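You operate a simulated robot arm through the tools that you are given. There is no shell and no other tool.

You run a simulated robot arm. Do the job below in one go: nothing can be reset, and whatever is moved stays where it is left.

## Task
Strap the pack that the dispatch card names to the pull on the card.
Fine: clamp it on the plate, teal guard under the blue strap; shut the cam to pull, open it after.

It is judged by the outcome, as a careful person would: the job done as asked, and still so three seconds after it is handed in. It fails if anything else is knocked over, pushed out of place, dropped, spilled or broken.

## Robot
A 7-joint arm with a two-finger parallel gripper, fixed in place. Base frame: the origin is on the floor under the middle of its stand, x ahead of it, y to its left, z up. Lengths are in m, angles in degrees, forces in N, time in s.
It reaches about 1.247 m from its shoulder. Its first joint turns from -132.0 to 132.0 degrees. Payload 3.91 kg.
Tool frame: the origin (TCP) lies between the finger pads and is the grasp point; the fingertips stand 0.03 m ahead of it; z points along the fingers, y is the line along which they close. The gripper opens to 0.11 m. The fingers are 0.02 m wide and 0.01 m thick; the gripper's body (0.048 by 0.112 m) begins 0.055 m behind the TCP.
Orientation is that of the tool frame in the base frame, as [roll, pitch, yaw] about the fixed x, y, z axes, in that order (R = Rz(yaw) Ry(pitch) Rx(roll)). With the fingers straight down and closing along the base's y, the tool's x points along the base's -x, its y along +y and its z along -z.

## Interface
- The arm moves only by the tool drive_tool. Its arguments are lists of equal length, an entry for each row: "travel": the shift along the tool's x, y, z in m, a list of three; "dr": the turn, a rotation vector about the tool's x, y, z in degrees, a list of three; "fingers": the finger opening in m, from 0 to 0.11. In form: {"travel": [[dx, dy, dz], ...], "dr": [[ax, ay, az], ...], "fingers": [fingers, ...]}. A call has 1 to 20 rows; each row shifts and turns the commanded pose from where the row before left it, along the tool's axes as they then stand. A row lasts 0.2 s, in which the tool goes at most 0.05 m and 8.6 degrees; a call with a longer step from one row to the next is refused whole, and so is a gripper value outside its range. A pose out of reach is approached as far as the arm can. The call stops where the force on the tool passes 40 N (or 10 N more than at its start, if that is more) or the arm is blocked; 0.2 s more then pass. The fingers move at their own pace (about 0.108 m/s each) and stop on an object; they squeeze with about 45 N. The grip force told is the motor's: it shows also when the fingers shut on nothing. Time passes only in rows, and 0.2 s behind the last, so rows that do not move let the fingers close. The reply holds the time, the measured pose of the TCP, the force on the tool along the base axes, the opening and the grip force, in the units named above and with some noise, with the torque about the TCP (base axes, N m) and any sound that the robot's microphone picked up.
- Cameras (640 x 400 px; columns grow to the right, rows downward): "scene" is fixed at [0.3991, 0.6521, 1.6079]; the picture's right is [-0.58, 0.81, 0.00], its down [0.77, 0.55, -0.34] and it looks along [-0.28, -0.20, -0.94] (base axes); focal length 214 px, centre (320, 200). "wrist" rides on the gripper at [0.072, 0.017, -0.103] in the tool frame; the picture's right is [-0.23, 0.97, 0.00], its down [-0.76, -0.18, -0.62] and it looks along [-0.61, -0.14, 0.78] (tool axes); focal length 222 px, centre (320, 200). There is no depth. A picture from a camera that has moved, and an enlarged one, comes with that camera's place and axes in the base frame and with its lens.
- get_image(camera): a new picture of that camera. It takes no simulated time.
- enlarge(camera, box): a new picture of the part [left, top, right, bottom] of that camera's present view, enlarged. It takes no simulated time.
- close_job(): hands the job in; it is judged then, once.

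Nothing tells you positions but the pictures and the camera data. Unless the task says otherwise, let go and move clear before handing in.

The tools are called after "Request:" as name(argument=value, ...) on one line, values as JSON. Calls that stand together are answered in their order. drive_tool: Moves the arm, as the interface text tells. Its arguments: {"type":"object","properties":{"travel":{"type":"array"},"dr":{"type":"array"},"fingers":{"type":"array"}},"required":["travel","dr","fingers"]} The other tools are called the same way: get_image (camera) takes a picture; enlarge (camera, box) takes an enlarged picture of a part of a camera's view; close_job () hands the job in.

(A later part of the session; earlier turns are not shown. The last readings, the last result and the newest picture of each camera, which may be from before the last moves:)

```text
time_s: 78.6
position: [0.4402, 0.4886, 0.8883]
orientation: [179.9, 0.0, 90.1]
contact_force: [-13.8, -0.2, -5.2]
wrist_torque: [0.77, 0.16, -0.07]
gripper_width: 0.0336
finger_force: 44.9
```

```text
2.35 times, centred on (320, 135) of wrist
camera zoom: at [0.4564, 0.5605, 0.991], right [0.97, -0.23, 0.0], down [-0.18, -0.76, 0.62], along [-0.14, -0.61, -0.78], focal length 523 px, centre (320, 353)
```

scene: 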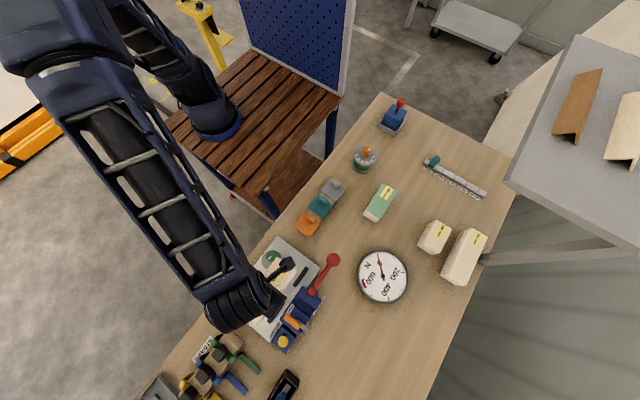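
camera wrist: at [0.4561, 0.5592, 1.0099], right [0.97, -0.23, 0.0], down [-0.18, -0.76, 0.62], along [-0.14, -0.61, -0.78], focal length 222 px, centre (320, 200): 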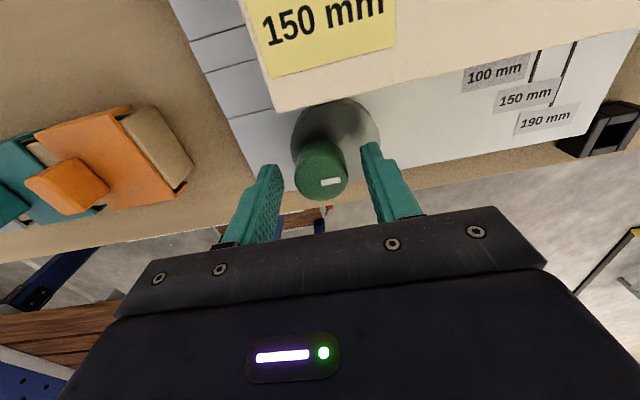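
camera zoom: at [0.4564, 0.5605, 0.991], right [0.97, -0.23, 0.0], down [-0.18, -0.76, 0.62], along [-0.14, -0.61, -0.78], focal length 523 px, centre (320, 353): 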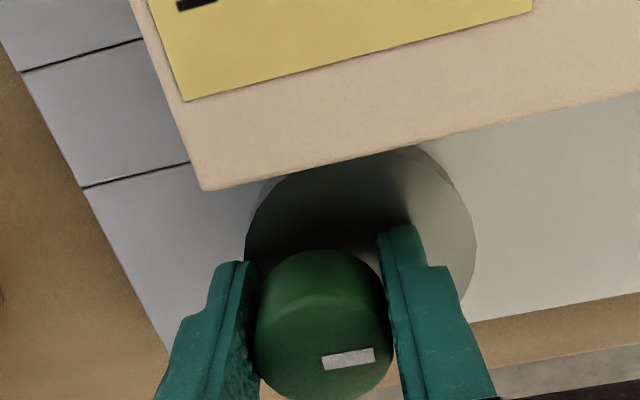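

The knob is gripped at 33.6 mm. I'll recenter by a fraction of a millimetre and start turning counter-clockwise as seen from above.

Request:
drive_tool(travel=[[0, -0.0006, 0], [0, 0, 0], [0, 0, 0], [0, 0, 0], [0, 0, 0]], dr=[[0, 0, 0], [0, 0, -8], [0, 0, -8], [0, 0, -8], [0, 0, 0]], fingers=[0.0, 0.0, 0.0, 0.0, 0.0])

Request:
get_image(camera="wrist")

Request:
enlarge(camera="scene", box=[220, 230, 330, 320])

```text
time_s: 79.8
position: [0.4384, 0.4869, 0.8893]
orientation: [-180.0, -0.1, 114.2]
contact_force: [-23.7, -2.4, -11.5]
wrist_torque: [0.29, 0.41, -0.07]
gripper_width: 0.0337
finger_force: 44.9
```

```text
taken
camera wrist: at [0.4241, 0.5609, 0.991], right [0.98, 0.19, 0.0], down [0.15, -0.77, 0.62], along [0.12, -0.61, -0.78], focal length 222 px, centre (320, 200)
```

wrist: 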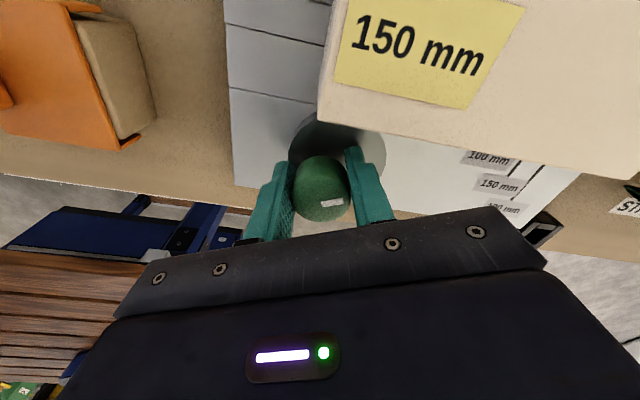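

```text
4.44 times, centred on (275, 275) of scene
camera zoom: at [0.3991, 0.6521, 1.6079], right [-0.58, 0.81, 0.0], down [0.77, 0.55, -0.34], along [-0.28, -0.2, -0.94], focal length 953 px, centre (520, -133)
```

zoom: 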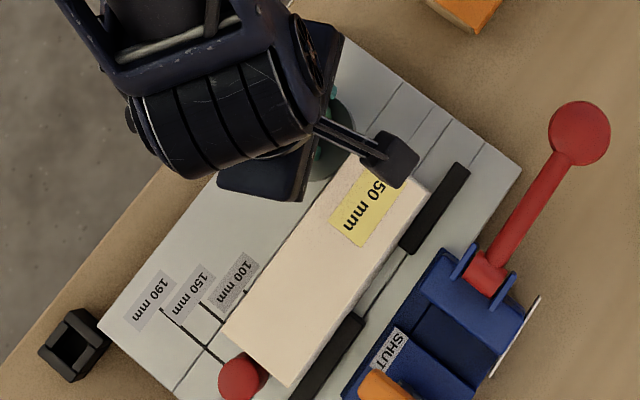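

It's turning freely with only a small side load. I'll shift about 1 mm toward -x to follow the true axis and continue turning.

Request:
drive_tool(travel=[[0.0005, -0.0011, 0], [0, 0, 0], [0, 0, 0], [0, 0, 0], [0, 0, 0]], dr=[[0, 0, 0], [0, 0, -8], [0, 0, -8], [0, 0, -8], [0, 0, 0]], fingers=[0.0, 0.0, 0.0, 0.0, 0.0])

Request:
enlarge(camera="scene", box=[220, 230, 330, 320])

Request:
get_image(camera="wrist")

```text
time_s: 81.0
position: [0.4386, 0.4866, 0.8882]
orientation: [-179.9, 0.1, 138.1]
contact_force: [-21.8, -13.8, -12.4]
wrist_torque: [-0.21, 0.11, -0.06]
gripper_width: 0.0334
finger_force: 44.6
```

```text
4.44 times, centred on (275, 275) of scene
camera zoom: at [0.3991, 0.6521, 1.6079], right [-0.58, 0.81, 0.0], down [0.77, 0.55, -0.34], along [-0.28, -0.2, -0.94], focal length 953 px, centre (520, -133)
```

zoom: 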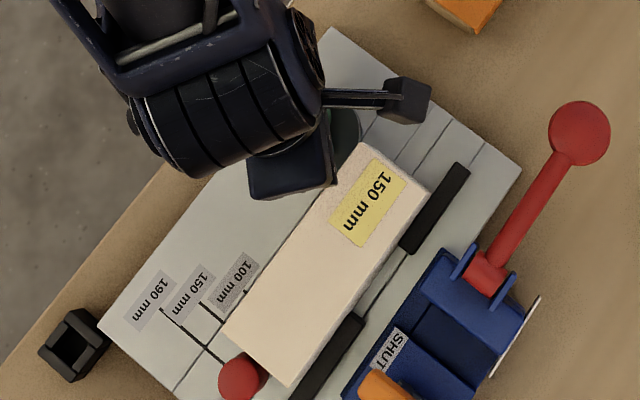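

```text
taken
camera wrist: at [0.3946, 0.5481, 0.991], right [0.82, 0.57, 0.0], down [0.45, -0.64, 0.62], along [0.36, -0.51, -0.78], focal length 222 px, centre (320, 200)
```

wrist: 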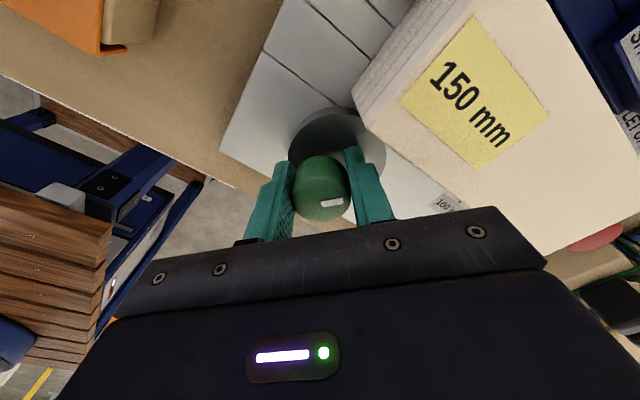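

It's turning smoothly with low torque. The side load shows the grip is about 2 mm off the knob axis, so I'll correct while continuing to turn.

Request:
drive_tool(travel=[[0.0004, -0.0014, 0.0005], [0, 0, 0], [0, -0.0006, 0], [0, 0, 0], [0, 0, 0]], dr=[[0, 0, 0], [0, 0, -8], [0, 0, -8], [0, 0, -6], [0, 0, 0]], fingers=[0.0, 0.0, 0.0, 0.0, 0.0])

Request:
enlarge(camera="scene", box=[220, 230, 330, 320])

Request:
get_image(camera="wrist")

```text
time_s: 82.2
position: [0.4375, 0.4848, 0.8887]
orientation: [179.9, 0.1, 160.1]
contact_force: [-10.7, -13.8, 0.8]
wrist_torque: [-0.1, 0.62, -0.05]
gripper_width: 0.0336
finger_force: 44.7
```

```text
4.44 times, centred on (275, 275) of scene
camera zoom: at [0.3991, 0.6521, 1.6079], right [-0.58, 0.81, 0.0], down [0.77, 0.55, -0.34], along [-0.28, -0.2, -0.94], focal length 953 px, centre (520, -133)
```

zoom: 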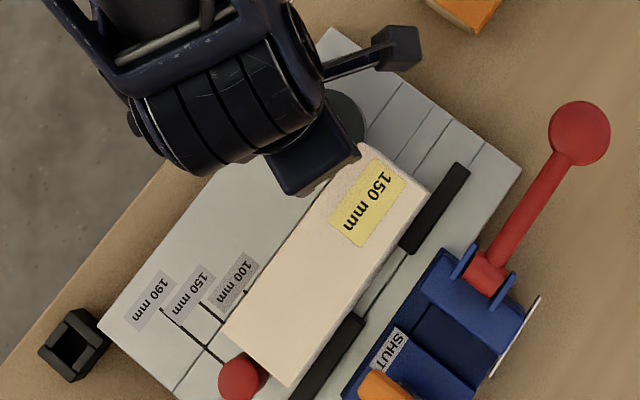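

```text
taken
camera wrist: at [0.3741, 0.5265, 0.991], right [0.54, 0.84, 0.0], down [0.65, -0.43, 0.62], along [0.52, -0.34, -0.78], focal length 222 px, centre (320, 200)
```

wrist: 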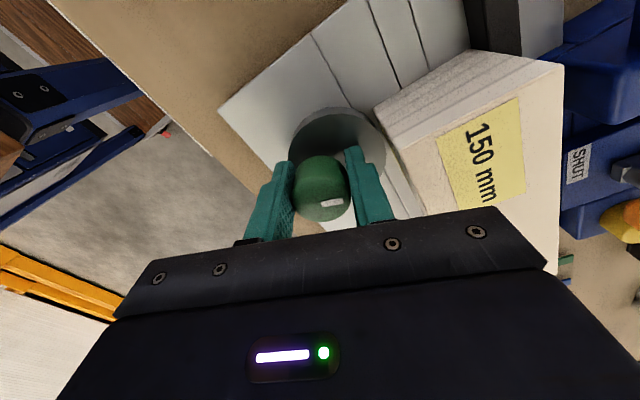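

The disc is closing on the pack. I'm continuing in smaller increments and watching the torque.

Request:
drive_tool(travel=[[0.0002, -0.0008, 0], [0, -0.0003, 0], [0, 0, 0]], dr=[[0, 0, -6], [0, 0, -6], [0, 0, 0]], fingers=[0.0, 0.0, 0.0])

Request:
enlarge(camera="wrist", box=[230, 60, 450, 230])

```text
time_s: 83.0
position: [0.4362, 0.4851, 0.8889]
orientation: [179.8, 0.1, 172.2]
contact_force: [-2.4, -12.8, 9.7]
wrist_torque: [-0.16, 0.39, -0.01]
gripper_width: 0.0336
finger_force: 45.0
```

```text
2.35 times, centred on (340, 145) of wrist
camera zoom: at [0.3669, 0.512, 0.991], right [0.36, 0.93, 0.0], down [0.73, -0.28, 0.62], along [0.58, -0.22, -0.78], focal length 523 px, centre (273, 329)
```

zoom: 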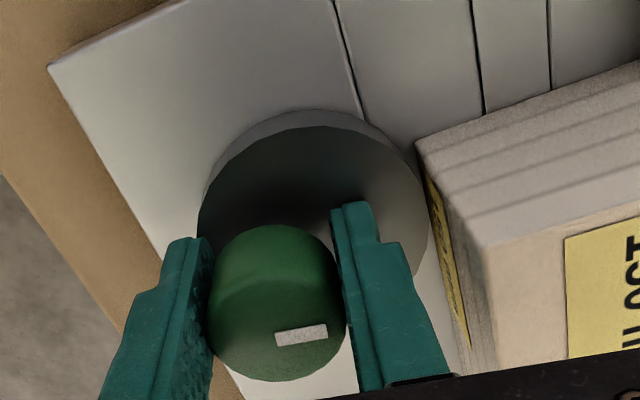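

The torque is still near zero at 82°. I'll turn to just past 90° and look for the disc touching the pack.

Request:
drive_tool(travel=[[0, -0.0003, 0], [0, 0, 0], [0, 0, 0]], dr=[[0, 0, -5], [0, 0, -5], [0, 0, 0]], fingers=[0.0, 0.0, 0.0])

Request:
enlarge(camera="wrist", box=[230, 60, 450, 230])

Request:
enlarge(camera="scene", box=[240, 230, 320, 300])

```text
time_s: 83.8
position: [0.4356, 0.4841, 0.8883]
orientation: [-180.0, 0.1, -177.9]
contact_force: [-2.2, -14.0, 6.5]
wrist_torque: [-0.11, 0.26, -0.42]
gripper_width: 0.0336
finger_force: 45.6
```

```text
2.35 times, centred on (340, 145) of wrist
camera zoom: at [0.363, 0.4991, 0.9909], right [0.19, 0.98, 0.0], down [0.77, -0.15, 0.62], along [0.61, -0.12, -0.78], focal length 523 px, centre (273, 329)
```

zoom: 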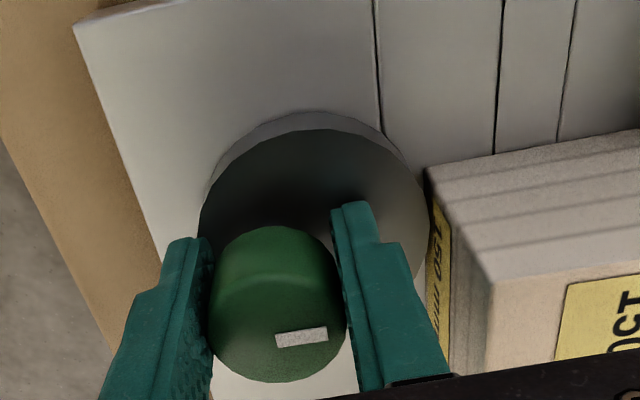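

```text
5.71 times, centred on (280, 265) of scene
camera zoom: at [0.3991, 0.6521, 1.6079], right [-0.58, 0.81, 0.0], down [0.77, 0.55, -0.34], along [-0.28, -0.2, -0.94], focal length 1226 px, centre (549, -171)
```

zoom: 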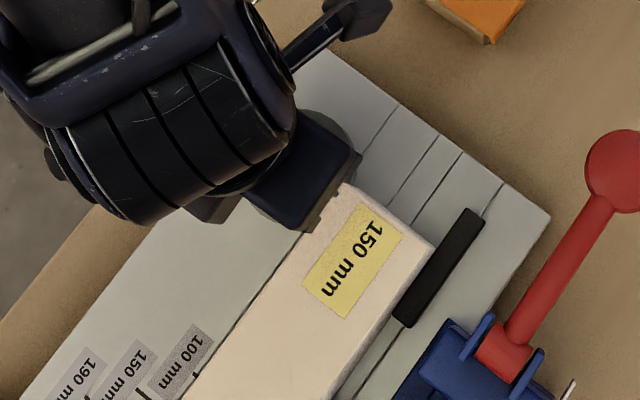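

Resisting torque has appeared (-0.42 N·m), and the disc edge now meets the pack's side. I'm turning a bit more to clamp firmly.

Request:
drive_tool(travel=[[0, 0, 0], [0, 0, 0], [0, 0, 0]], dr=[[0, 0, -4], [0, 0, -4], [0, 0, 0]], fingers=[0.0, 0.0, 0.0])

Request:
enlarge(camera="wrist", box=[230, 60, 450, 230])

```text
time_s: 84.6
position: [0.4366, 0.4859, 0.8873]
orientation: [179.9, 0.0, -169.9]
contact_force: [-2.2, -17.5, 1.6]
wrist_torque: [-0.12, 0.11, -0.55]
gripper_width: 0.0331
finger_force: 44.9
```

```text
2.35 times, centred on (340, 145) of wrist
camera zoom: at [0.3619, 0.4883, 0.9908], right [0.05, 1.0, 0.0], down [0.78, -0.04, 0.62], along [0.62, -0.03, -0.78], focal length 523 px, centre (273, 329)
```

zoom: 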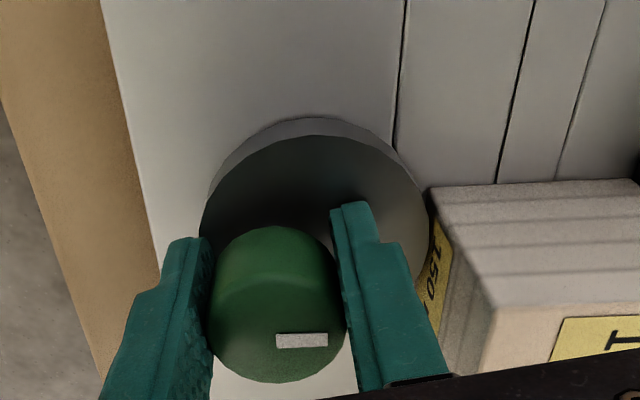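

Torque is rising slowly to -0.55 N·m. I'm checking that the pack is still tight to the stop and fences.

Request:
enlarge(camera="scene", box=[235, 270, 315, 340])

Request:
get_image(camera="wrist")

```text
5.71 times, centred on (275, 305) of scene
camera zoom: at [0.3991, 0.6521, 1.6079], right [-0.58, 0.81, 0.0], down [0.77, 0.55, -0.34], along [-0.28, -0.2, -0.94], focal length 1226 px, centre (577, -400)
```

zoom: 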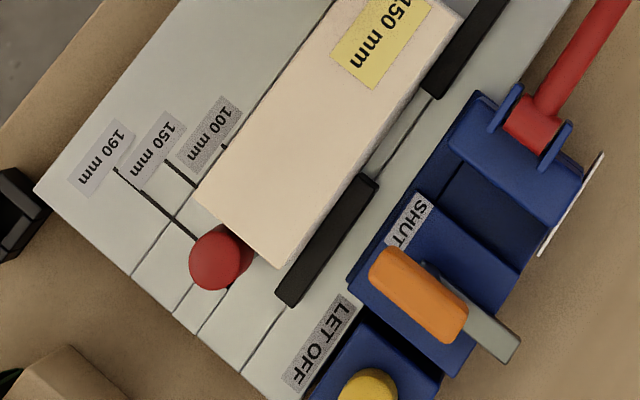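

```text
taken
camera wrist: at [0.3619, 0.4883, 0.9908], right [0.05, 1.0, 0.0], down [0.78, -0.04, 0.62], along [0.62, -0.03, -0.78], focal length 222 px, centre (320, 200)
```

wrist: 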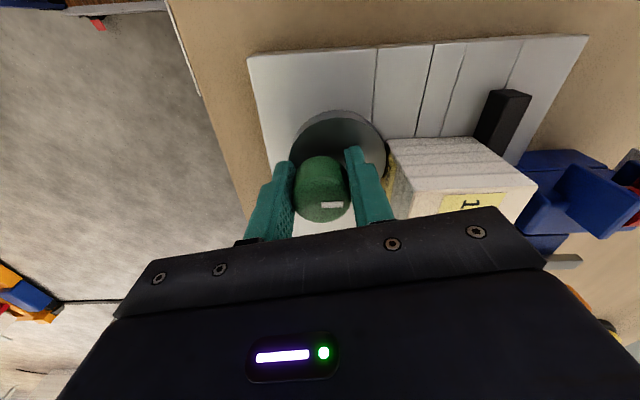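

The pack hasn't moved and the disc is pressed on it near its dead centre, so it's clamped. I'm releasing the knob with a small opening and rising.

Request:
drive_tool(travel=[[0, 0, 0], [0, 0, 0], [0, 0, -0.02], [0, 0, -0.04], [0, 0, -0.04], [0, 0, -0.04], [0, 0, 0], [0, 0, 0]], dr=[[0, 0, 0], [0, 0, 0], [0, 0, 0], [0, 0, 0], [0, 0, 0], [0, 0, 5], [0, 0, 5], [0, 0, 0]], fingers=[0.045, 0.045, 0.045, 0.045, 0.045, 0.045, 0.045, 0.045])

Request:
get_image(camera="wrist")

Request:
enlarge(camera="wrist", box=[230, 40, 430, 220])

```text
time_s: 86.4
position: [0.4366, 0.4849, 1.027]
orientation: [179.9, 0.1, 180.0]
contact_force: [-0.2, 1.3, -0.4]
wrist_torque: [0.0, -0.01, 0.01]
gripper_width: 0.0449
finger_force: 0.0
```

```text
taken
camera wrist: at [0.3637, 0.5018, 1.1303], right [0.23, 0.97, 0.0], down [0.76, -0.18, 0.62], along [0.61, -0.14, -0.78], focal length 222 px, centre (320, 200)
```

wrist: 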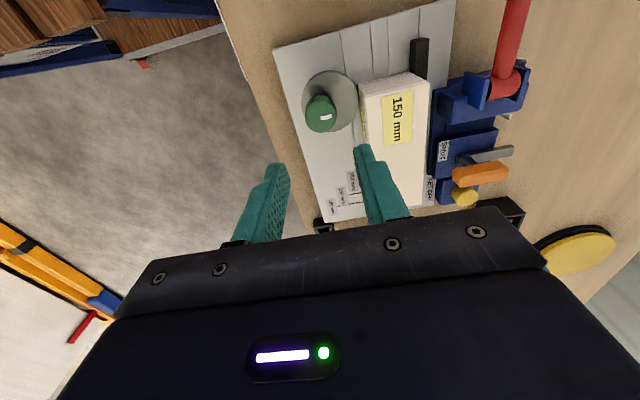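

```text
2.22 times, centred on (330, 130) of wrist
camera zoom: at [0.3637, 0.5018, 1.1303], right [0.23, 0.97, 0.0], down [0.76, -0.18, 0.62], along [0.61, -0.14, -0.78], focal length 494 px, centre (298, 356)
```

zoom: 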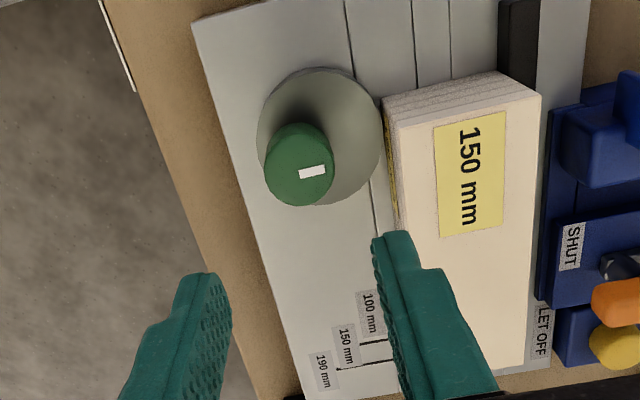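

The knob's mark now points +y and the disc is against the pack. Next I'll go above the guards rack to measure the teal one.

Request:
drive_tool(travel=[[0, 0, -0.03], [0.045, 0.003, 0], [0.045, 0.003, 0], [0.045, 0.003, 0], [0.045, 0.003, 0], [0.04, 0.003, 0], [0, 0, 0]], dr=[[0, 0, 0], [0, 0, 0], [0, 0, 0], [0, 0, 0], [0, 0, 0], [0, 0, 0], [0, 0, 0]], fingers=[0.06, 0.06, 0.06, 0.06, 0.06, 0.06, 0.06])

Request:
get_image(camera="wrist")

Request:
enlarge(camera="wrist", box=[230, 0, 430, 200])

Request:
enlarge(camera="scene", box=[280, 170, 360, 250])

```text
time_s: 88.0
position: [0.2153, 0.5003, 1.0578]
orientation: [-179.9, 0.1, 180.0]
contact_force: [-0.5, -0.9, 0.0]
wrist_torque: [-0.02, 0.0, -0.01]
gripper_width: 0.0599
finger_force: 0.1
```

```text
taken
camera wrist: at [0.1423, 0.5171, 1.1611], right [0.23, 0.97, 0.0], down [0.76, -0.18, 0.62], along [0.61, -0.14, -0.78], focal length 222 px, centre (320, 200)
```

wrist: 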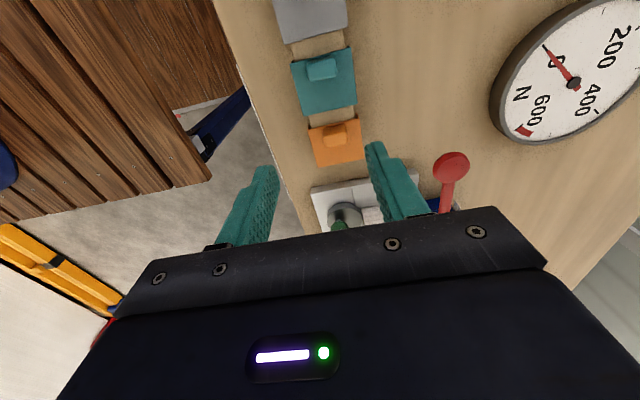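

```text
2.00 times, centred on (330, 100) of wrist
camera zoom: at [0.1423, 0.5171, 1.1611], right [0.23, 0.97, 0.0], down [0.76, -0.18, 0.62], along [0.61, -0.14, -0.78], focal length 444 px, centre (300, 400)
```

zoom: 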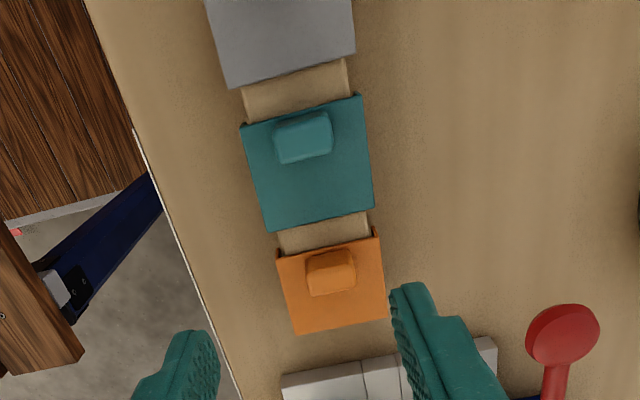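

```text
5.00 times, centred on (320, 210) of scene
camera zoom: at [0.3991, 0.6521, 1.6079], right [-0.58, 0.81, 0.0], down [0.77, 0.55, -0.34], along [-0.28, -0.2, -0.94], focal length 1072 px, centre (320, 150)
```

zoom: 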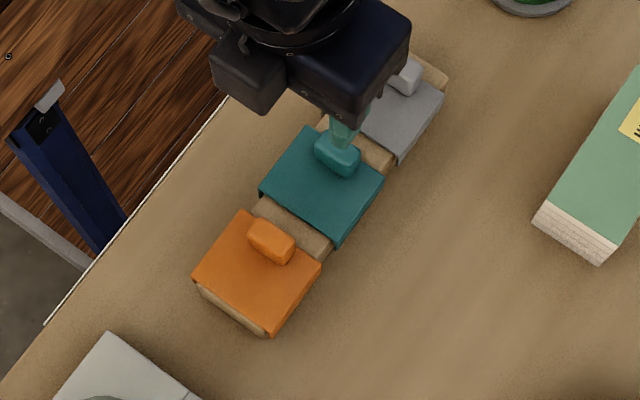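

The teal guard is a saddle about 60×67 mm at centre (0.20, 0.511). Its grip block is near the -x end at (0.181, 0.511), leaving a flat lane on the +x side for the strap. I'm lowering over the grip block for a closer look.

Request:
drive_tool(travel=[[0.017, 0.0055, 0.01], [0.017, 0.0055, 0.03], [0, 0, 0.04], [0, 0, 0.02], [0, 0, 0]], dr=[[0, 0, 0], [0, 0, 0], [0, 0, 0], [0, 0, 0], [0, 0, 0]], fingers=[0.05, 0.05, 0.05, 0.05, 0.05])

Request:
get_image(camera="wrist")

Request:
enlarge(camera="wrist", box=[230, 60, 430, 220])

Request:
enlarge(camera="scene", box=[280, 170, 360, 250])

```text
time_s: 89.2
position: [0.1829, 0.5123, 0.9575]
orientation: [-179.9, 0.2, -180.0]
contact_force: [0.4, 0.0, -0.6]
wrist_torque: [0.01, 0.02, 0.0]
gripper_width: 0.05
finger_force: 0.1
```

```text
taken
camera wrist: at [0.1093, 0.529, 1.0601], right [0.23, 0.97, 0.0], down [0.76, -0.18, 0.62], along [0.61, -0.14, -0.78], focal length 222 px, centre (320, 200)
```

wrist: 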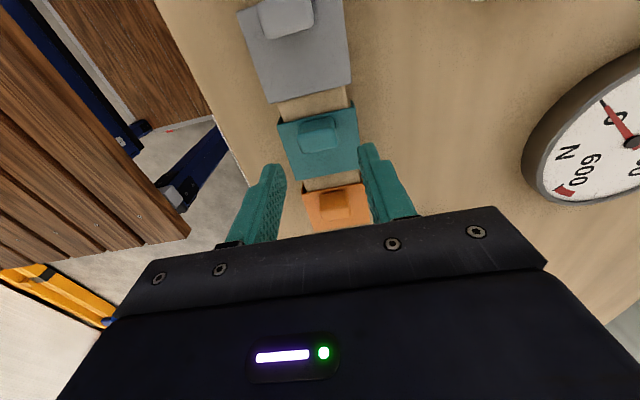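

```text
2.50 times, centred on (330, 140) of wrist
camera zoom: at [0.1093, 0.529, 1.0601], right [0.23, 0.97, 0.0], down [0.76, -0.18, 0.62], along [0.61, -0.14, -0.78], focal length 555 px, centre (295, 350)
```

zoom: 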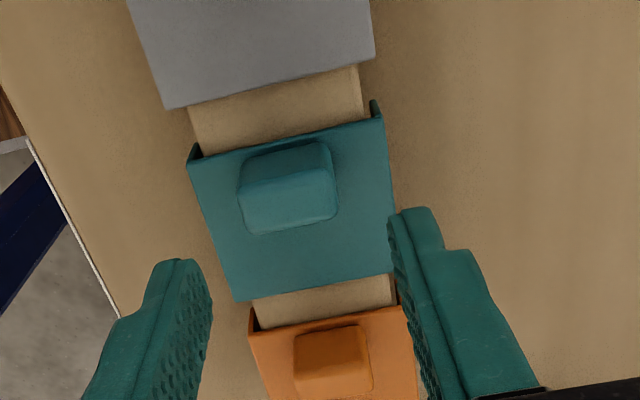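

```text
5.00 times, centred on (320, 210) of scene
camera zoom: at [0.3991, 0.6521, 1.6079], right [-0.58, 0.81, 0.0], down [0.77, 0.55, -0.34], along [-0.28, -0.2, -0.94], focal length 1072 px, centre (320, 150)
```

zoom: 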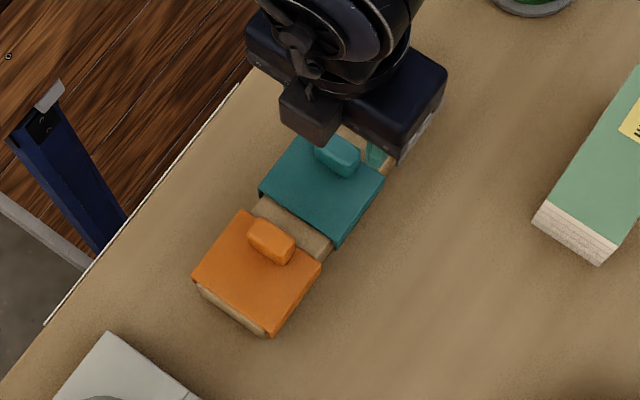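

The grip block is about 30 mm wide in y and 18 mm in x, with its top at z≈0.89 and the guard's top plate at z≈0.865. I'm descending to grip it just above the plate.

Request:
drive_tool(travel=[[0.0005, -0.0015, 0.02], [0, 0, 0.025], [0, 0, 0.013], [0, 0, 0], [0, 0, 0], [0, 0, 0], [0, 0, 0]], dr=[[0, 0, 0], [0, 0, 0], [0, 0, 0], [0, 0, 0], [0, 0, 0], [0, 0, 0], [0, 0, 0]], fingers=[0.055, 0.055, 0.055, 0.03, 0.0, 0.0, 0.0])

Request:
enlarge(camera="wrist", box=[230, 60, 430, 220])

```text
time_s: 90.8
position: [0.1819, 0.5096, 0.8994]
orientation: [-180.0, 0.1, -180.0]
contact_force: [-0.9, -0.4, 0.0]
wrist_torque: [-0.01, -0.02, -0.04]
gripper_width: 0.0306
finger_force: 45.3
```

```text
2.50 times, centred on (330, 140) of wrist
camera zoom: at [0.109, 0.5271, 1.0023], right [0.23, 0.97, 0.0], down [0.76, -0.18, 0.62], along [0.61, -0.14, -0.78], focal length 555 px, centre (295, 350)
```

zoom: 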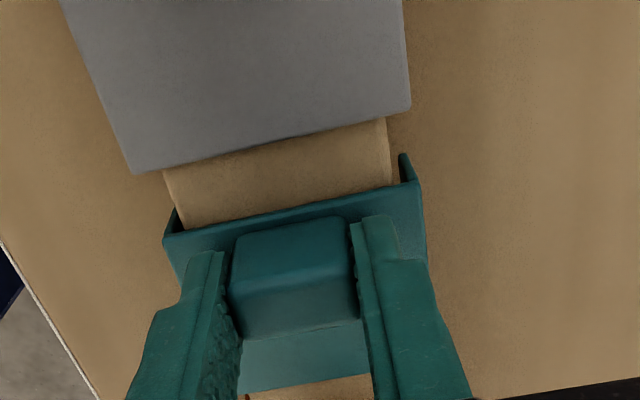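

Gripped at 30.6 mm. I'm lifting straight up.

Request:
drive_tool(travel=[[0, 0, -0.01], [0, 0, -0.02], [0, 0, -0.03], [0, 0, -0.04], [0, 0, -0.03], [0, 0, 0]], dr=[[0, 0, 0], [0, 0, 0], [0, 0, 0], [0, 0, 0], [0, 0, 0], [0, 0, 0]], fingers=[0.0, 0.0, 0.0, 0.0, 0.0, 0.0])

Request:
get_image(camera="wrist")

Request:
enlarge(camera="scene", box=[270, 150, 370, 250])

```text
time_s: 92.2
position: [0.182, 0.509, 1.0299]
orientation: [-180.0, 0.1, -179.9]
contact_force: [-0.1, 0.3, -0.5]
wrist_torque: [0.01, 0.01, 0.04]
gripper_width: 0.0304
finger_force: 45.1
```

```text
taken
camera wrist: at [0.1087, 0.527, 1.1332], right [0.23, 0.97, 0.0], down [0.76, -0.18, 0.62], along [0.61, -0.14, -0.78], focal length 222 px, centre (320, 200)
```

wrist: 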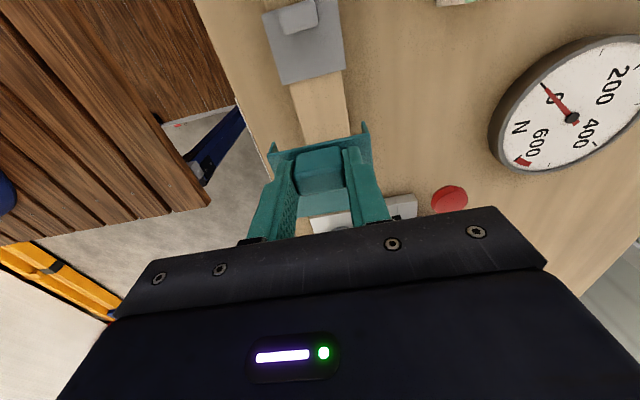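

```text
4.00 times, centred on (320, 200) of scene
camera zoom: at [0.3991, 0.6521, 1.6079], right [-0.58, 0.81, 0.0], down [0.77, 0.55, -0.34], along [-0.28, -0.2, -0.94], focal length 858 px, centre (320, 200)
```

zoom: 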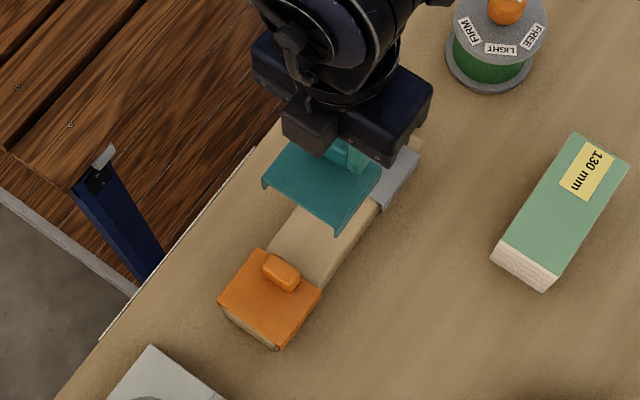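

The guard is held, with its lips hanging evenly on both sides. I'll carry it over the pack so that its flat lane lies under the strap line at x≈0.50 (grip block at x≈0.470).

Request:
drive_tool(travel=[[-0.0412, 0.0076, 0], [-0.0412, 0.0076, 0], [-0.0412, 0.0076, 0], [-0.0412, 0.0076, 0], [-0.0411, 0.0075, 0], [-0.0411, 0.0075, 0], [-0.041, 0.0074, 0], [0, 0, 0.02], [0, 0, 0.02], [0, 0, 0]], dr=[[0, 0, 0], [0, 0, 0], [0, 0, 0], [0, 0, 0], [0, 0, 0], [0, 0, 0], [0, 0, 0], [0, 0, 0], [0, 0, 0], [0, 0, 0]], fingers=[0.0, 0.0, 0.0, 0.0, 0.0, 0.0, 0.0, 0.0, 0.0, 0.0])

Request:
get_image(camera="wrist")

Request:
enlarge(camera="wrist", box=[220, 40, 440, 220])

Request:
enlarge(camera="scene", box=[220, 230, 340, 330])

```text
time_s: 94.4
position: [0.4695, 0.5634, 0.9892]
orientation: [-180.0, 0.1, -179.9]
contact_force: [-0.1, 0.7, -0.1]
wrist_torque: [-0.01, -0.01, 0.0]
gripper_width: 0.0306
finger_force: 45.2
```

```text
taken
camera wrist: at [0.3966, 0.5793, 1.0929], right [0.23, 0.97, 0.0], down [0.76, -0.18, 0.62], along [0.61, -0.14, -0.78], focal length 222 px, centre (320, 200)
```

wrist: 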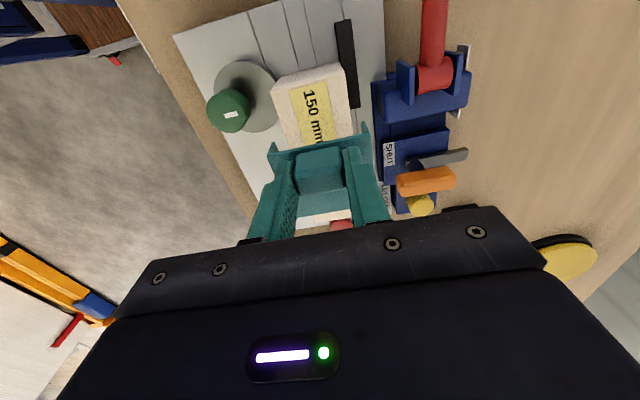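

```text
2.22 times, centred on (330, 130) of wrist
camera zoom: at [0.3966, 0.5793, 1.0929], right [0.23, 0.97, 0.0], down [0.76, -0.18, 0.62], along [0.61, -0.14, -0.78], focal length 494 px, centre (298, 356)
```

zoom: 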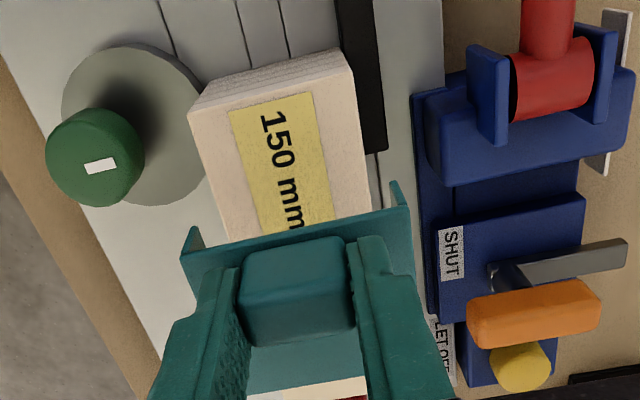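

```text
4.00 times, centred on (280, 280) of scene
camera zoom: at [0.3991, 0.6521, 1.6079], right [-0.58, 0.81, 0.0], down [0.77, 0.55, -0.34], along [-0.28, -0.2, -0.94], focal length 858 px, centre (480, -120)
```

zoom: 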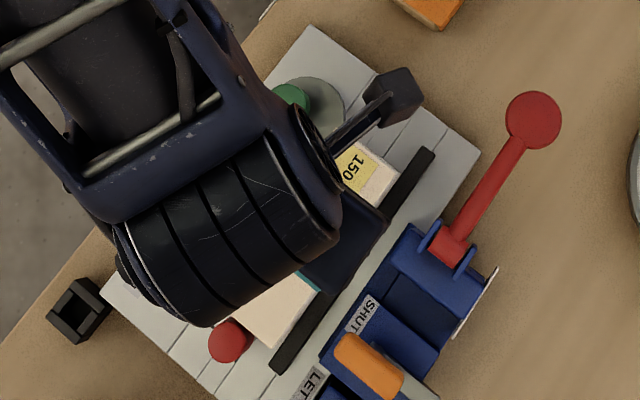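

The guard's centre is about 1.8 mm too far +y relative to the pack, so I'll correct that and lower it onto the pack.

Request:
drive_tool(travel=[[0, -0.0018, 0.01], [0, 0, 0.02], [0, 0, 0.012], [0, 0, 0.005], [0, 0, 0]], dr=[[0, 0, 0], [0, 0, 0], [0, 0, 0], [0, 0, 0], [0, 0, 0]], fingers=[0.0, 0.0, 0.0, 0.0, 0.0])

Request:
enlarge(camera="wrist", box=[220, 40, 440, 220])

```text
time_s: 95.6
position: [0.4703, 0.5604, 0.9431]
orientation: [180.0, 0.1, 180.0]
contact_force: [1.0, -0.8, 3.1]
wrist_torque: [-0.08, -0.03, 0.02]
gripper_width: 0.0307
finger_force: 45.7
```

```text
2.22 times, centred on (330, 130) of wrist
camera zoom: at [0.3971, 0.5778, 1.0458], right [0.23, 0.97, 0.0], down [0.76, -0.18, 0.62], along [0.61, -0.14, -0.78], focal length 494 px, centre (298, 356)
```

zoom: 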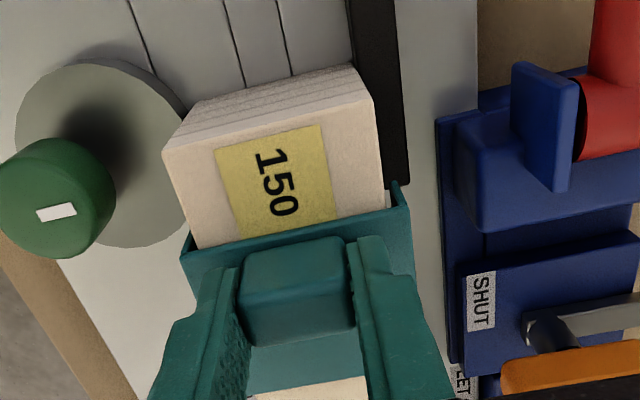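

A slight touch: the -y lip is catching the pack's edge while the +y side has a gap. I'll raise 3 mm, shift 1.5 mm toward -y and lower again.

Request:
drive_tool(travel=[[0, 0, -0.003], [0, -0.0016, 0], [0, 0, 0.003], [0, 0, 0.003], [0, 0, 0]], dr=[[0, 0, 0], [0, 0, 0], [0, 0, 0], [0, 0, 0], [0, 0, 0]], fingers=[0.0, 0.0, 0.0, 0.0, 0.0])

Request:
enlarge(camera="wrist", box=[240, 60, 420, 200])

```text
time_s: 96.9
position: [0.4708, 0.5592, 0.9433]
orientation: [179.8, 0.4, 180.0]
contact_force: [0.3, -1.8, 12.3]
wrist_torque: [-0.16, 0.06, 0.0]
gripper_width: 0.0304
finger_force: 45.1
stopped in row 5: the force on the tool passed its limit at 41 N (the readings are from after the stop); the commanded pose is now the measured one
```

```text
2.86 times, centred on (330, 130) of wrist
camera zoom: at [0.3969, 0.5767, 1.0453], right [0.23, 0.97, 0.0], down [0.76, -0.18, 0.63], along [0.61, -0.14, -0.78], focal length 635 px, centre (291, 400)
```

zoom: 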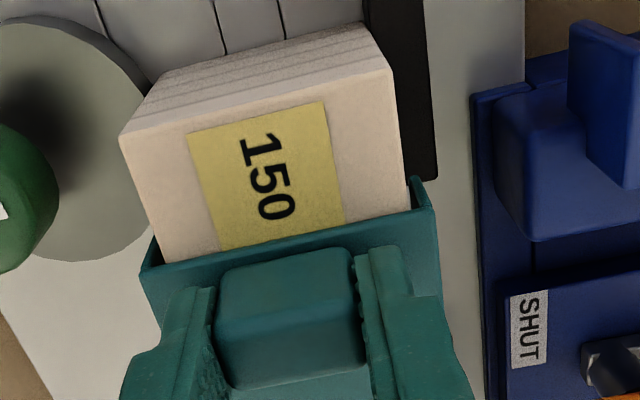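

The force rose because the guard is already seated: both lips are outside the pack's sides and its underside is on the pack top. I'll relieve the pressure and check from the scene camera before releasing.

Request:
drive_tool(travel=[[0, 0, -0.0005], [0, 0, 0]], dr=[[0, 0, 0], [0, 0, 0]], fingers=[0.0, 0.0])

Request:
enlarge(camera="scene", box=[235, 240, 315, 330])

Request:
enlarge(camera="wrist", box=[270, 110, 370, 190])

```text
time_s: 97.5
position: [0.471, 0.5611, 0.943]
orientation: [179.7, 0.2, 180.0]
contact_force: [-0.2, 0.6, 9.5]
wrist_torque: [-0.07, 0.05, 0.04]
gripper_width: 0.0306
finger_force: 45.1
```

```text
4.44 times, centred on (275, 285) of scene
camera zoom: at [0.3991, 0.6521, 1.6079], right [-0.58, 0.81, 0.0], down [0.77, 0.55, -0.34], along [-0.28, -0.2, -0.94], focal length 953 px, centre (520, -178)
```

zoom: 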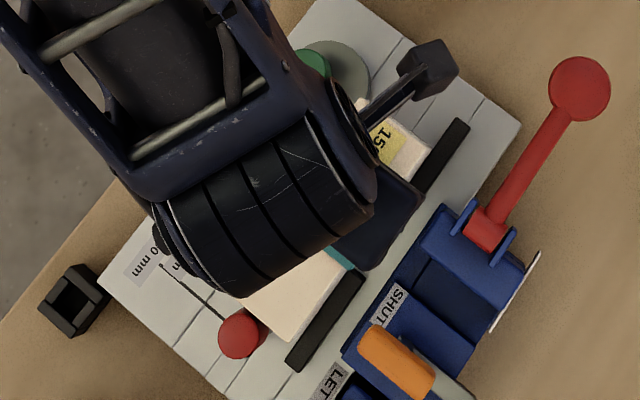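

```text
5.00 times, centred on (320, 150) of wrist
camera zoom: at [0.397, 0.5767, 1.0453], right [0.23, 0.97, 0.0], down [0.76, -0.18, 0.63], along [0.61, -0.14, -0.78], focal length 1111 px, centre (320, 450)
```

zoom: 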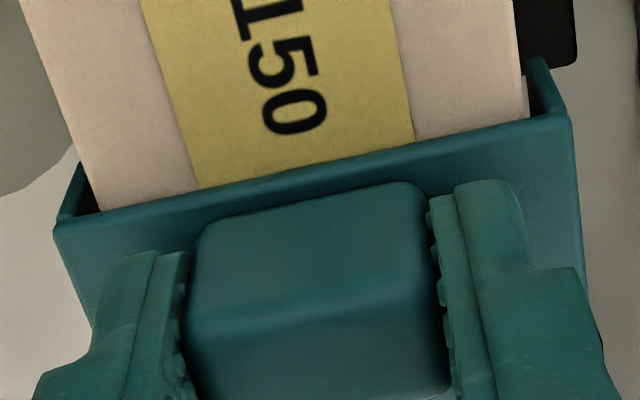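

The guard sits flat on the pack with its lips over both edges. I'm releasing and rising.

Request:
drive_tool(travel=[[0, 0, 0], [0, 0, 0], [0, 0, -0.015], [0, 0, -0.03], [0, 0, -0.04], [0, 0, -0.04], [0, 0, 0]], dr=[[0, 0, 0], [0, 0, 0], [0, 0, 0], [0, 0, 0], [0, 0, 0], [0, 0, 0], [0, 0, 0]], fingers=[0.05, 0.05, 0.05, 0.05, 0.05, 0.05, 0.05])

Request:
get_image(camera="wrist")

Request:
enlarge(camera="wrist", box=[230, 20, 450, 190])

```text
time_s: 99.1
position: [0.4709, 0.5592, 1.0683]
orientation: [179.8, 0.2, -180.0]
contact_force: [-0.2, -0.1, 0.5]
wrist_torque: [0.03, 0.01, -0.02]
gripper_width: 0.0501
finger_force: 0.1
```

```text
taken
camera wrist: at [0.3963, 0.5769, 1.171], right [0.23, 0.97, 0.0], down [0.76, -0.18, 0.63], along [0.61, -0.14, -0.78], focal length 222 px, centre (320, 200)
```

wrist: 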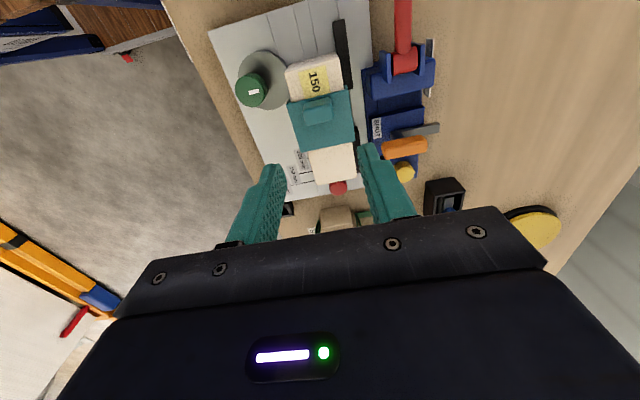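

```text
2.35 times, centred on (340, 105) of wrist
camera zoom: at [0.3963, 0.5769, 1.171], right [0.23, 0.97, 0.0], down [0.76, -0.18, 0.63], along [0.61, -0.14, -0.78], focal length 523 px, centre (273, 424)
```

zoom: 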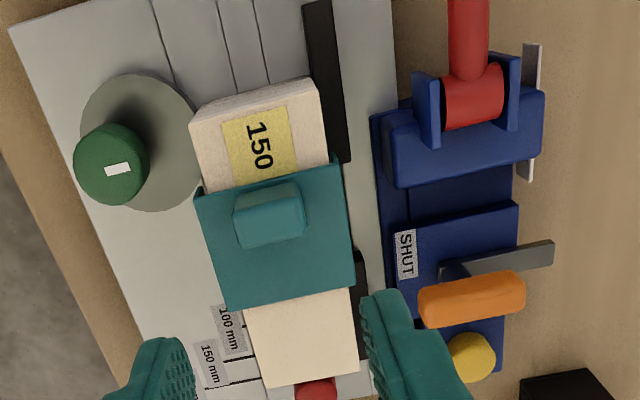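

The teal guard is in place: x≈0.4575–0.519, flat lane centred at x≈0.499. The tensioner channel is centred at x≈0.50. Next I'll go above the blue strap's black handle at about (0.783, 0.541).

Request:
drive_tool(travel=[[-0.04, -0.0025, 0], [-0.04, -0.0025, 0], [-0.04, -0.0025, 0], [-0.04, -0.0025, 0], [-0.04, -0.0025, 0], [-0.04, -0.0025, 0], [-0.04, -0.0025, 0], [-0.03, 0, 0], [0, 0, 0]], dr=[[0, 0, 0], [0, 0, 0], [0, 0, 0], [0, 0, 0], [0, 0, 0], [0, 0, 0], [0, 0, 0], [0, 0, 0], [0, 0, 0]], fingers=[0.06, 0.06, 0.06, 0.06, 0.06, 0.06, 0.06, 0.06, 0.06])

Request:
get_image(camera="wrist")

Request:
enlarge(camera="wrist", box=[230, 20, 430, 200])

Request:
enlarge(camera="scene", box=[160, 310, 290, 400])

```text
time_s: 101.1
position: [0.7809, 0.5431, 1.0679]
orientation: [179.8, 0.2, 180.0]
contact_force: [-0.4, -0.8, -0.7]
wrist_torque: [0.03, 0.0, 0.0]
gripper_width: 0.0601
finger_force: 0.1
```

```text
taken
camera wrist: at [0.7072, 0.5589, 1.1711], right [0.23, 0.97, 0.0], down [0.76, -0.18, 0.63], along [0.61, -0.14, -0.78], focal length 222 px, centre (320, 200)
```

wrist: 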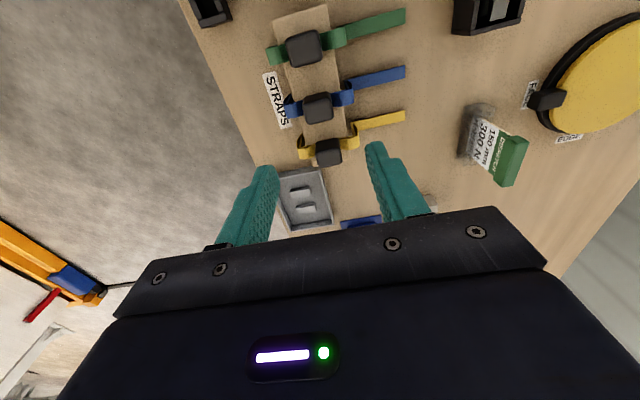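

```text
2.22 times, centred on (330, 110) of wrist
camera zoom: at [0.7072, 0.5589, 1.1711], right [0.23, 0.97, 0.0], down [0.76, -0.18, 0.63], along [0.61, -0.14, -0.78], focal length 494 px, centre (298, 400)
```

zoom: 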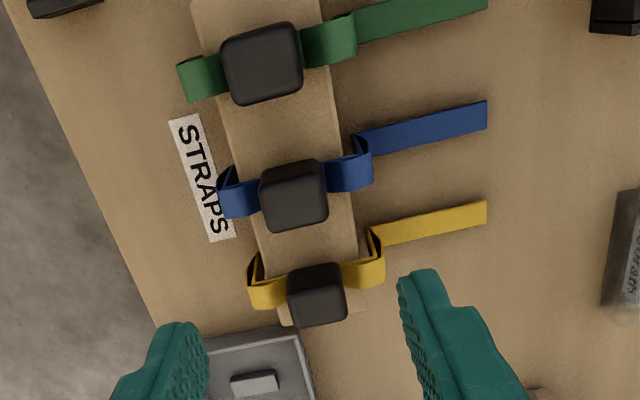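

```text
4.44 times, centred on (225, 355) of scene
camera zoom: at [0.3991, 0.6521, 1.6079], right [-0.58, 0.81, 0.0], down [0.77, 0.55, -0.34], along [-0.28, -0.2, -0.94], focal length 953 px, centre (742, -489)
```

zoom: 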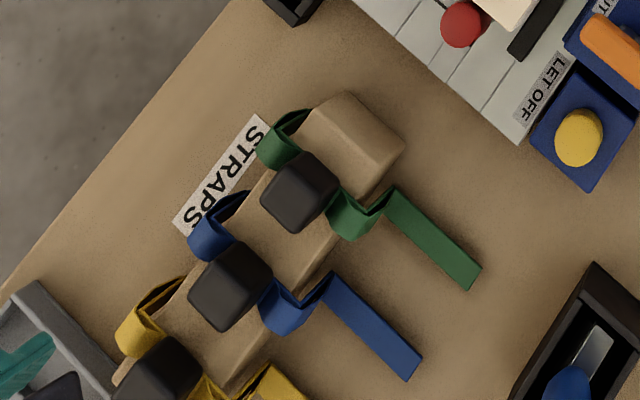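

The blue handle is at about (0.788, 0.541, z≈0.885). I'm lowering above it for a closer look.

Request:
drive_tool(travel=[[-0.007, -0.002, 0.03], [0, 0, 0.04], [0, 0, 0.03], [0, 0, 0]], dr=[[0, 0, 0], [0, 0, 0], [0, 0, 0], [0, 0, 0]], fingers=[0.06, 0.06, 0.06, 0.06])

Request:
get_image(camera="wrist")

Request:
enlarge(camera="wrist", box=[220, 60, 440, 230])

Request:
enlarge(camera="scene", box=[160, 310, 290, 400])

```text
time_s: 102.1
position: [0.7873, 0.541, 0.9685]
orientation: [179.8, 0.2, 180.0]
contact_force: [0.2, 0.6, 0.3]
wrist_torque: [0.01, 0.03, 0.0]
gripper_width: 0.0602
finger_force: 0.1
```

```text
taken
camera wrist: at [0.714, 0.5568, 1.0712], right [0.23, 0.97, 0.0], down [0.76, -0.18, 0.63], along [0.61, -0.14, -0.78], focal length 222 px, centre (320, 200)
```

wrist: 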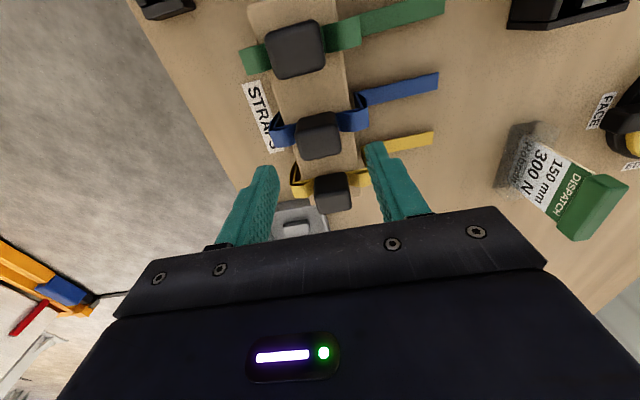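

```text
2.35 times, centred on (330, 145) of wrist
camera zoom: at [0.714, 0.5568, 1.0712], right [0.23, 0.97, 0.0], down [0.76, -0.18, 0.63], along [0.61, -0.14, -0.78], focal length 523 px, centre (296, 329)
```

zoom: 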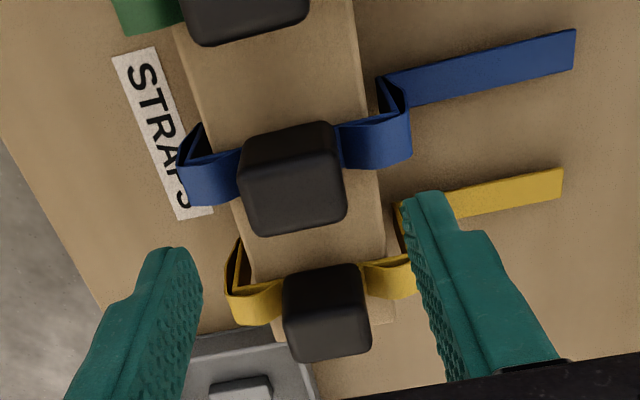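

```text
4.44 times, centred on (225, 355) of scene
camera zoom: at [0.3991, 0.6521, 1.6079], right [-0.58, 0.81, 0.0], down [0.77, 0.55, -0.34], along [-0.28, -0.2, -0.94], focal length 953 px, centre (742, -489)
```

zoom: 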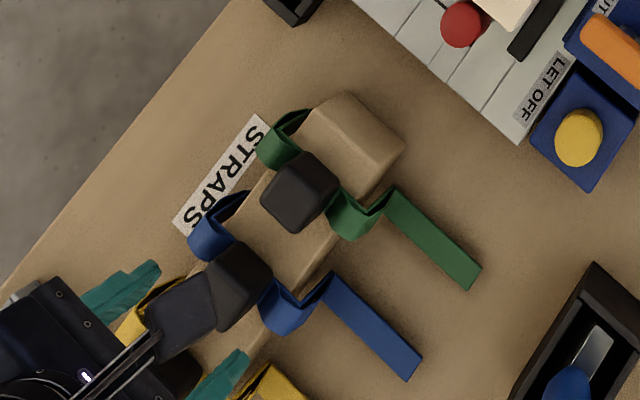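

The handle centre is about 5 mm farther +x. I'll correct and descend more, with the fingers wide.

Request:
drive_tool(travel=[[-0.005, -0.001, 0.015], [0, 0, 0.02], [0, 0, 0]], dr=[[0, 0, 0], [0, 0, 0], [0, 0, 0]], fingers=[0.07, 0.07, 0.07])

Request:
enlarge(camera="wrist", box=[220, 60, 440, 230])

Request:
enlarge(camera="scene", box=[160, 310, 290, 400])

```text
time_s: 102.9
position: [0.7925, 0.5396, 0.9346]
orientation: [179.8, 0.2, -180.0]
contact_force: [0.2, 0.0, -0.1]
wrist_torque: [0.05, -0.02, -0.01]
gripper_width: 0.0703
finger_force: 0.1
```

```text
2.35 times, centred on (330, 145) of wrist
camera zoom: at [0.7193, 0.5558, 1.0366], right [0.23, 0.97, 0.0], down [0.76, -0.18, 0.63], along [0.61, -0.14, -0.78], focal length 523 px, centre (296, 329)
```

zoom: 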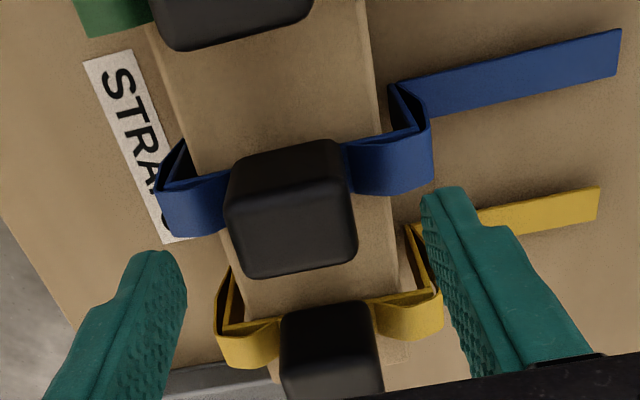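

```text
4.44 times, centred on (225, 355) of scene
camera zoom: at [0.3991, 0.6521, 1.6079], right [-0.58, 0.81, 0.0], down [0.77, 0.55, -0.34], along [-0.28, -0.2, -0.94], focal length 953 px, centre (742, -489)
```

zoom: 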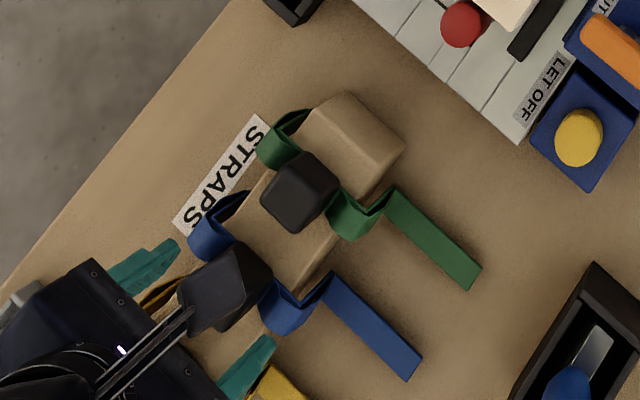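

The TCP is centred over the handle, whose top is at z≈0.90; the strap band lies at z≈0.864 on either side. I'll lower so the fingertips stay about 1 cm above the band, and grip.

Request:
drive_tool(travel=[[0, 0, 0.015], [0, 0, 0.012], [0, 0, 0.003], [0, 0, 0], [0, 0, 0], [0, 0, 0], [0, 0, 0]], dr=[[0, 0, 0], [0, 0, 0], [0, 0, 0], [0, 0, 0], [0, 0, 0], [0, 0, 0], [0, 0, 0]], fingers=[0.07, 0.07, 0.07, 0.04, 0.0, 0.0, 0.0])

Request:
enlarge(camera="wrist", box=[220, 60, 440, 230])

```text
time_s: 103.8
position: [0.793, 0.5412, 0.9095]
orientation: [179.6, 0.5, -179.9]
contact_force: [1.2, 2.5, 12.5]
wrist_torque: [-0.38, 0.07, 0.04]
gripper_width: 0.0446
finger_force: 4.2
stopped in row 4: the force on the tool passed its limit at 45 N (the readings are from after the stop); the commanded pose is now the measured one
```

```text
2.35 times, centred on (330, 145) of wrist
camera zoom: at [0.7196, 0.5568, 1.0114], right [0.23, 0.97, 0.01], down [0.76, -0.18, 0.63], along [0.61, -0.14, -0.78], focal length 523 px, centre (296, 329)
```

zoom: 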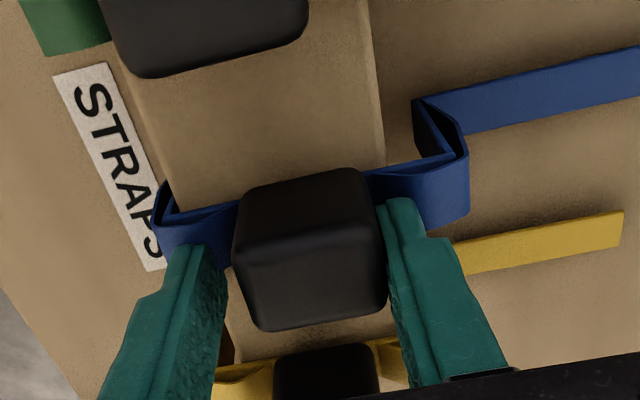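

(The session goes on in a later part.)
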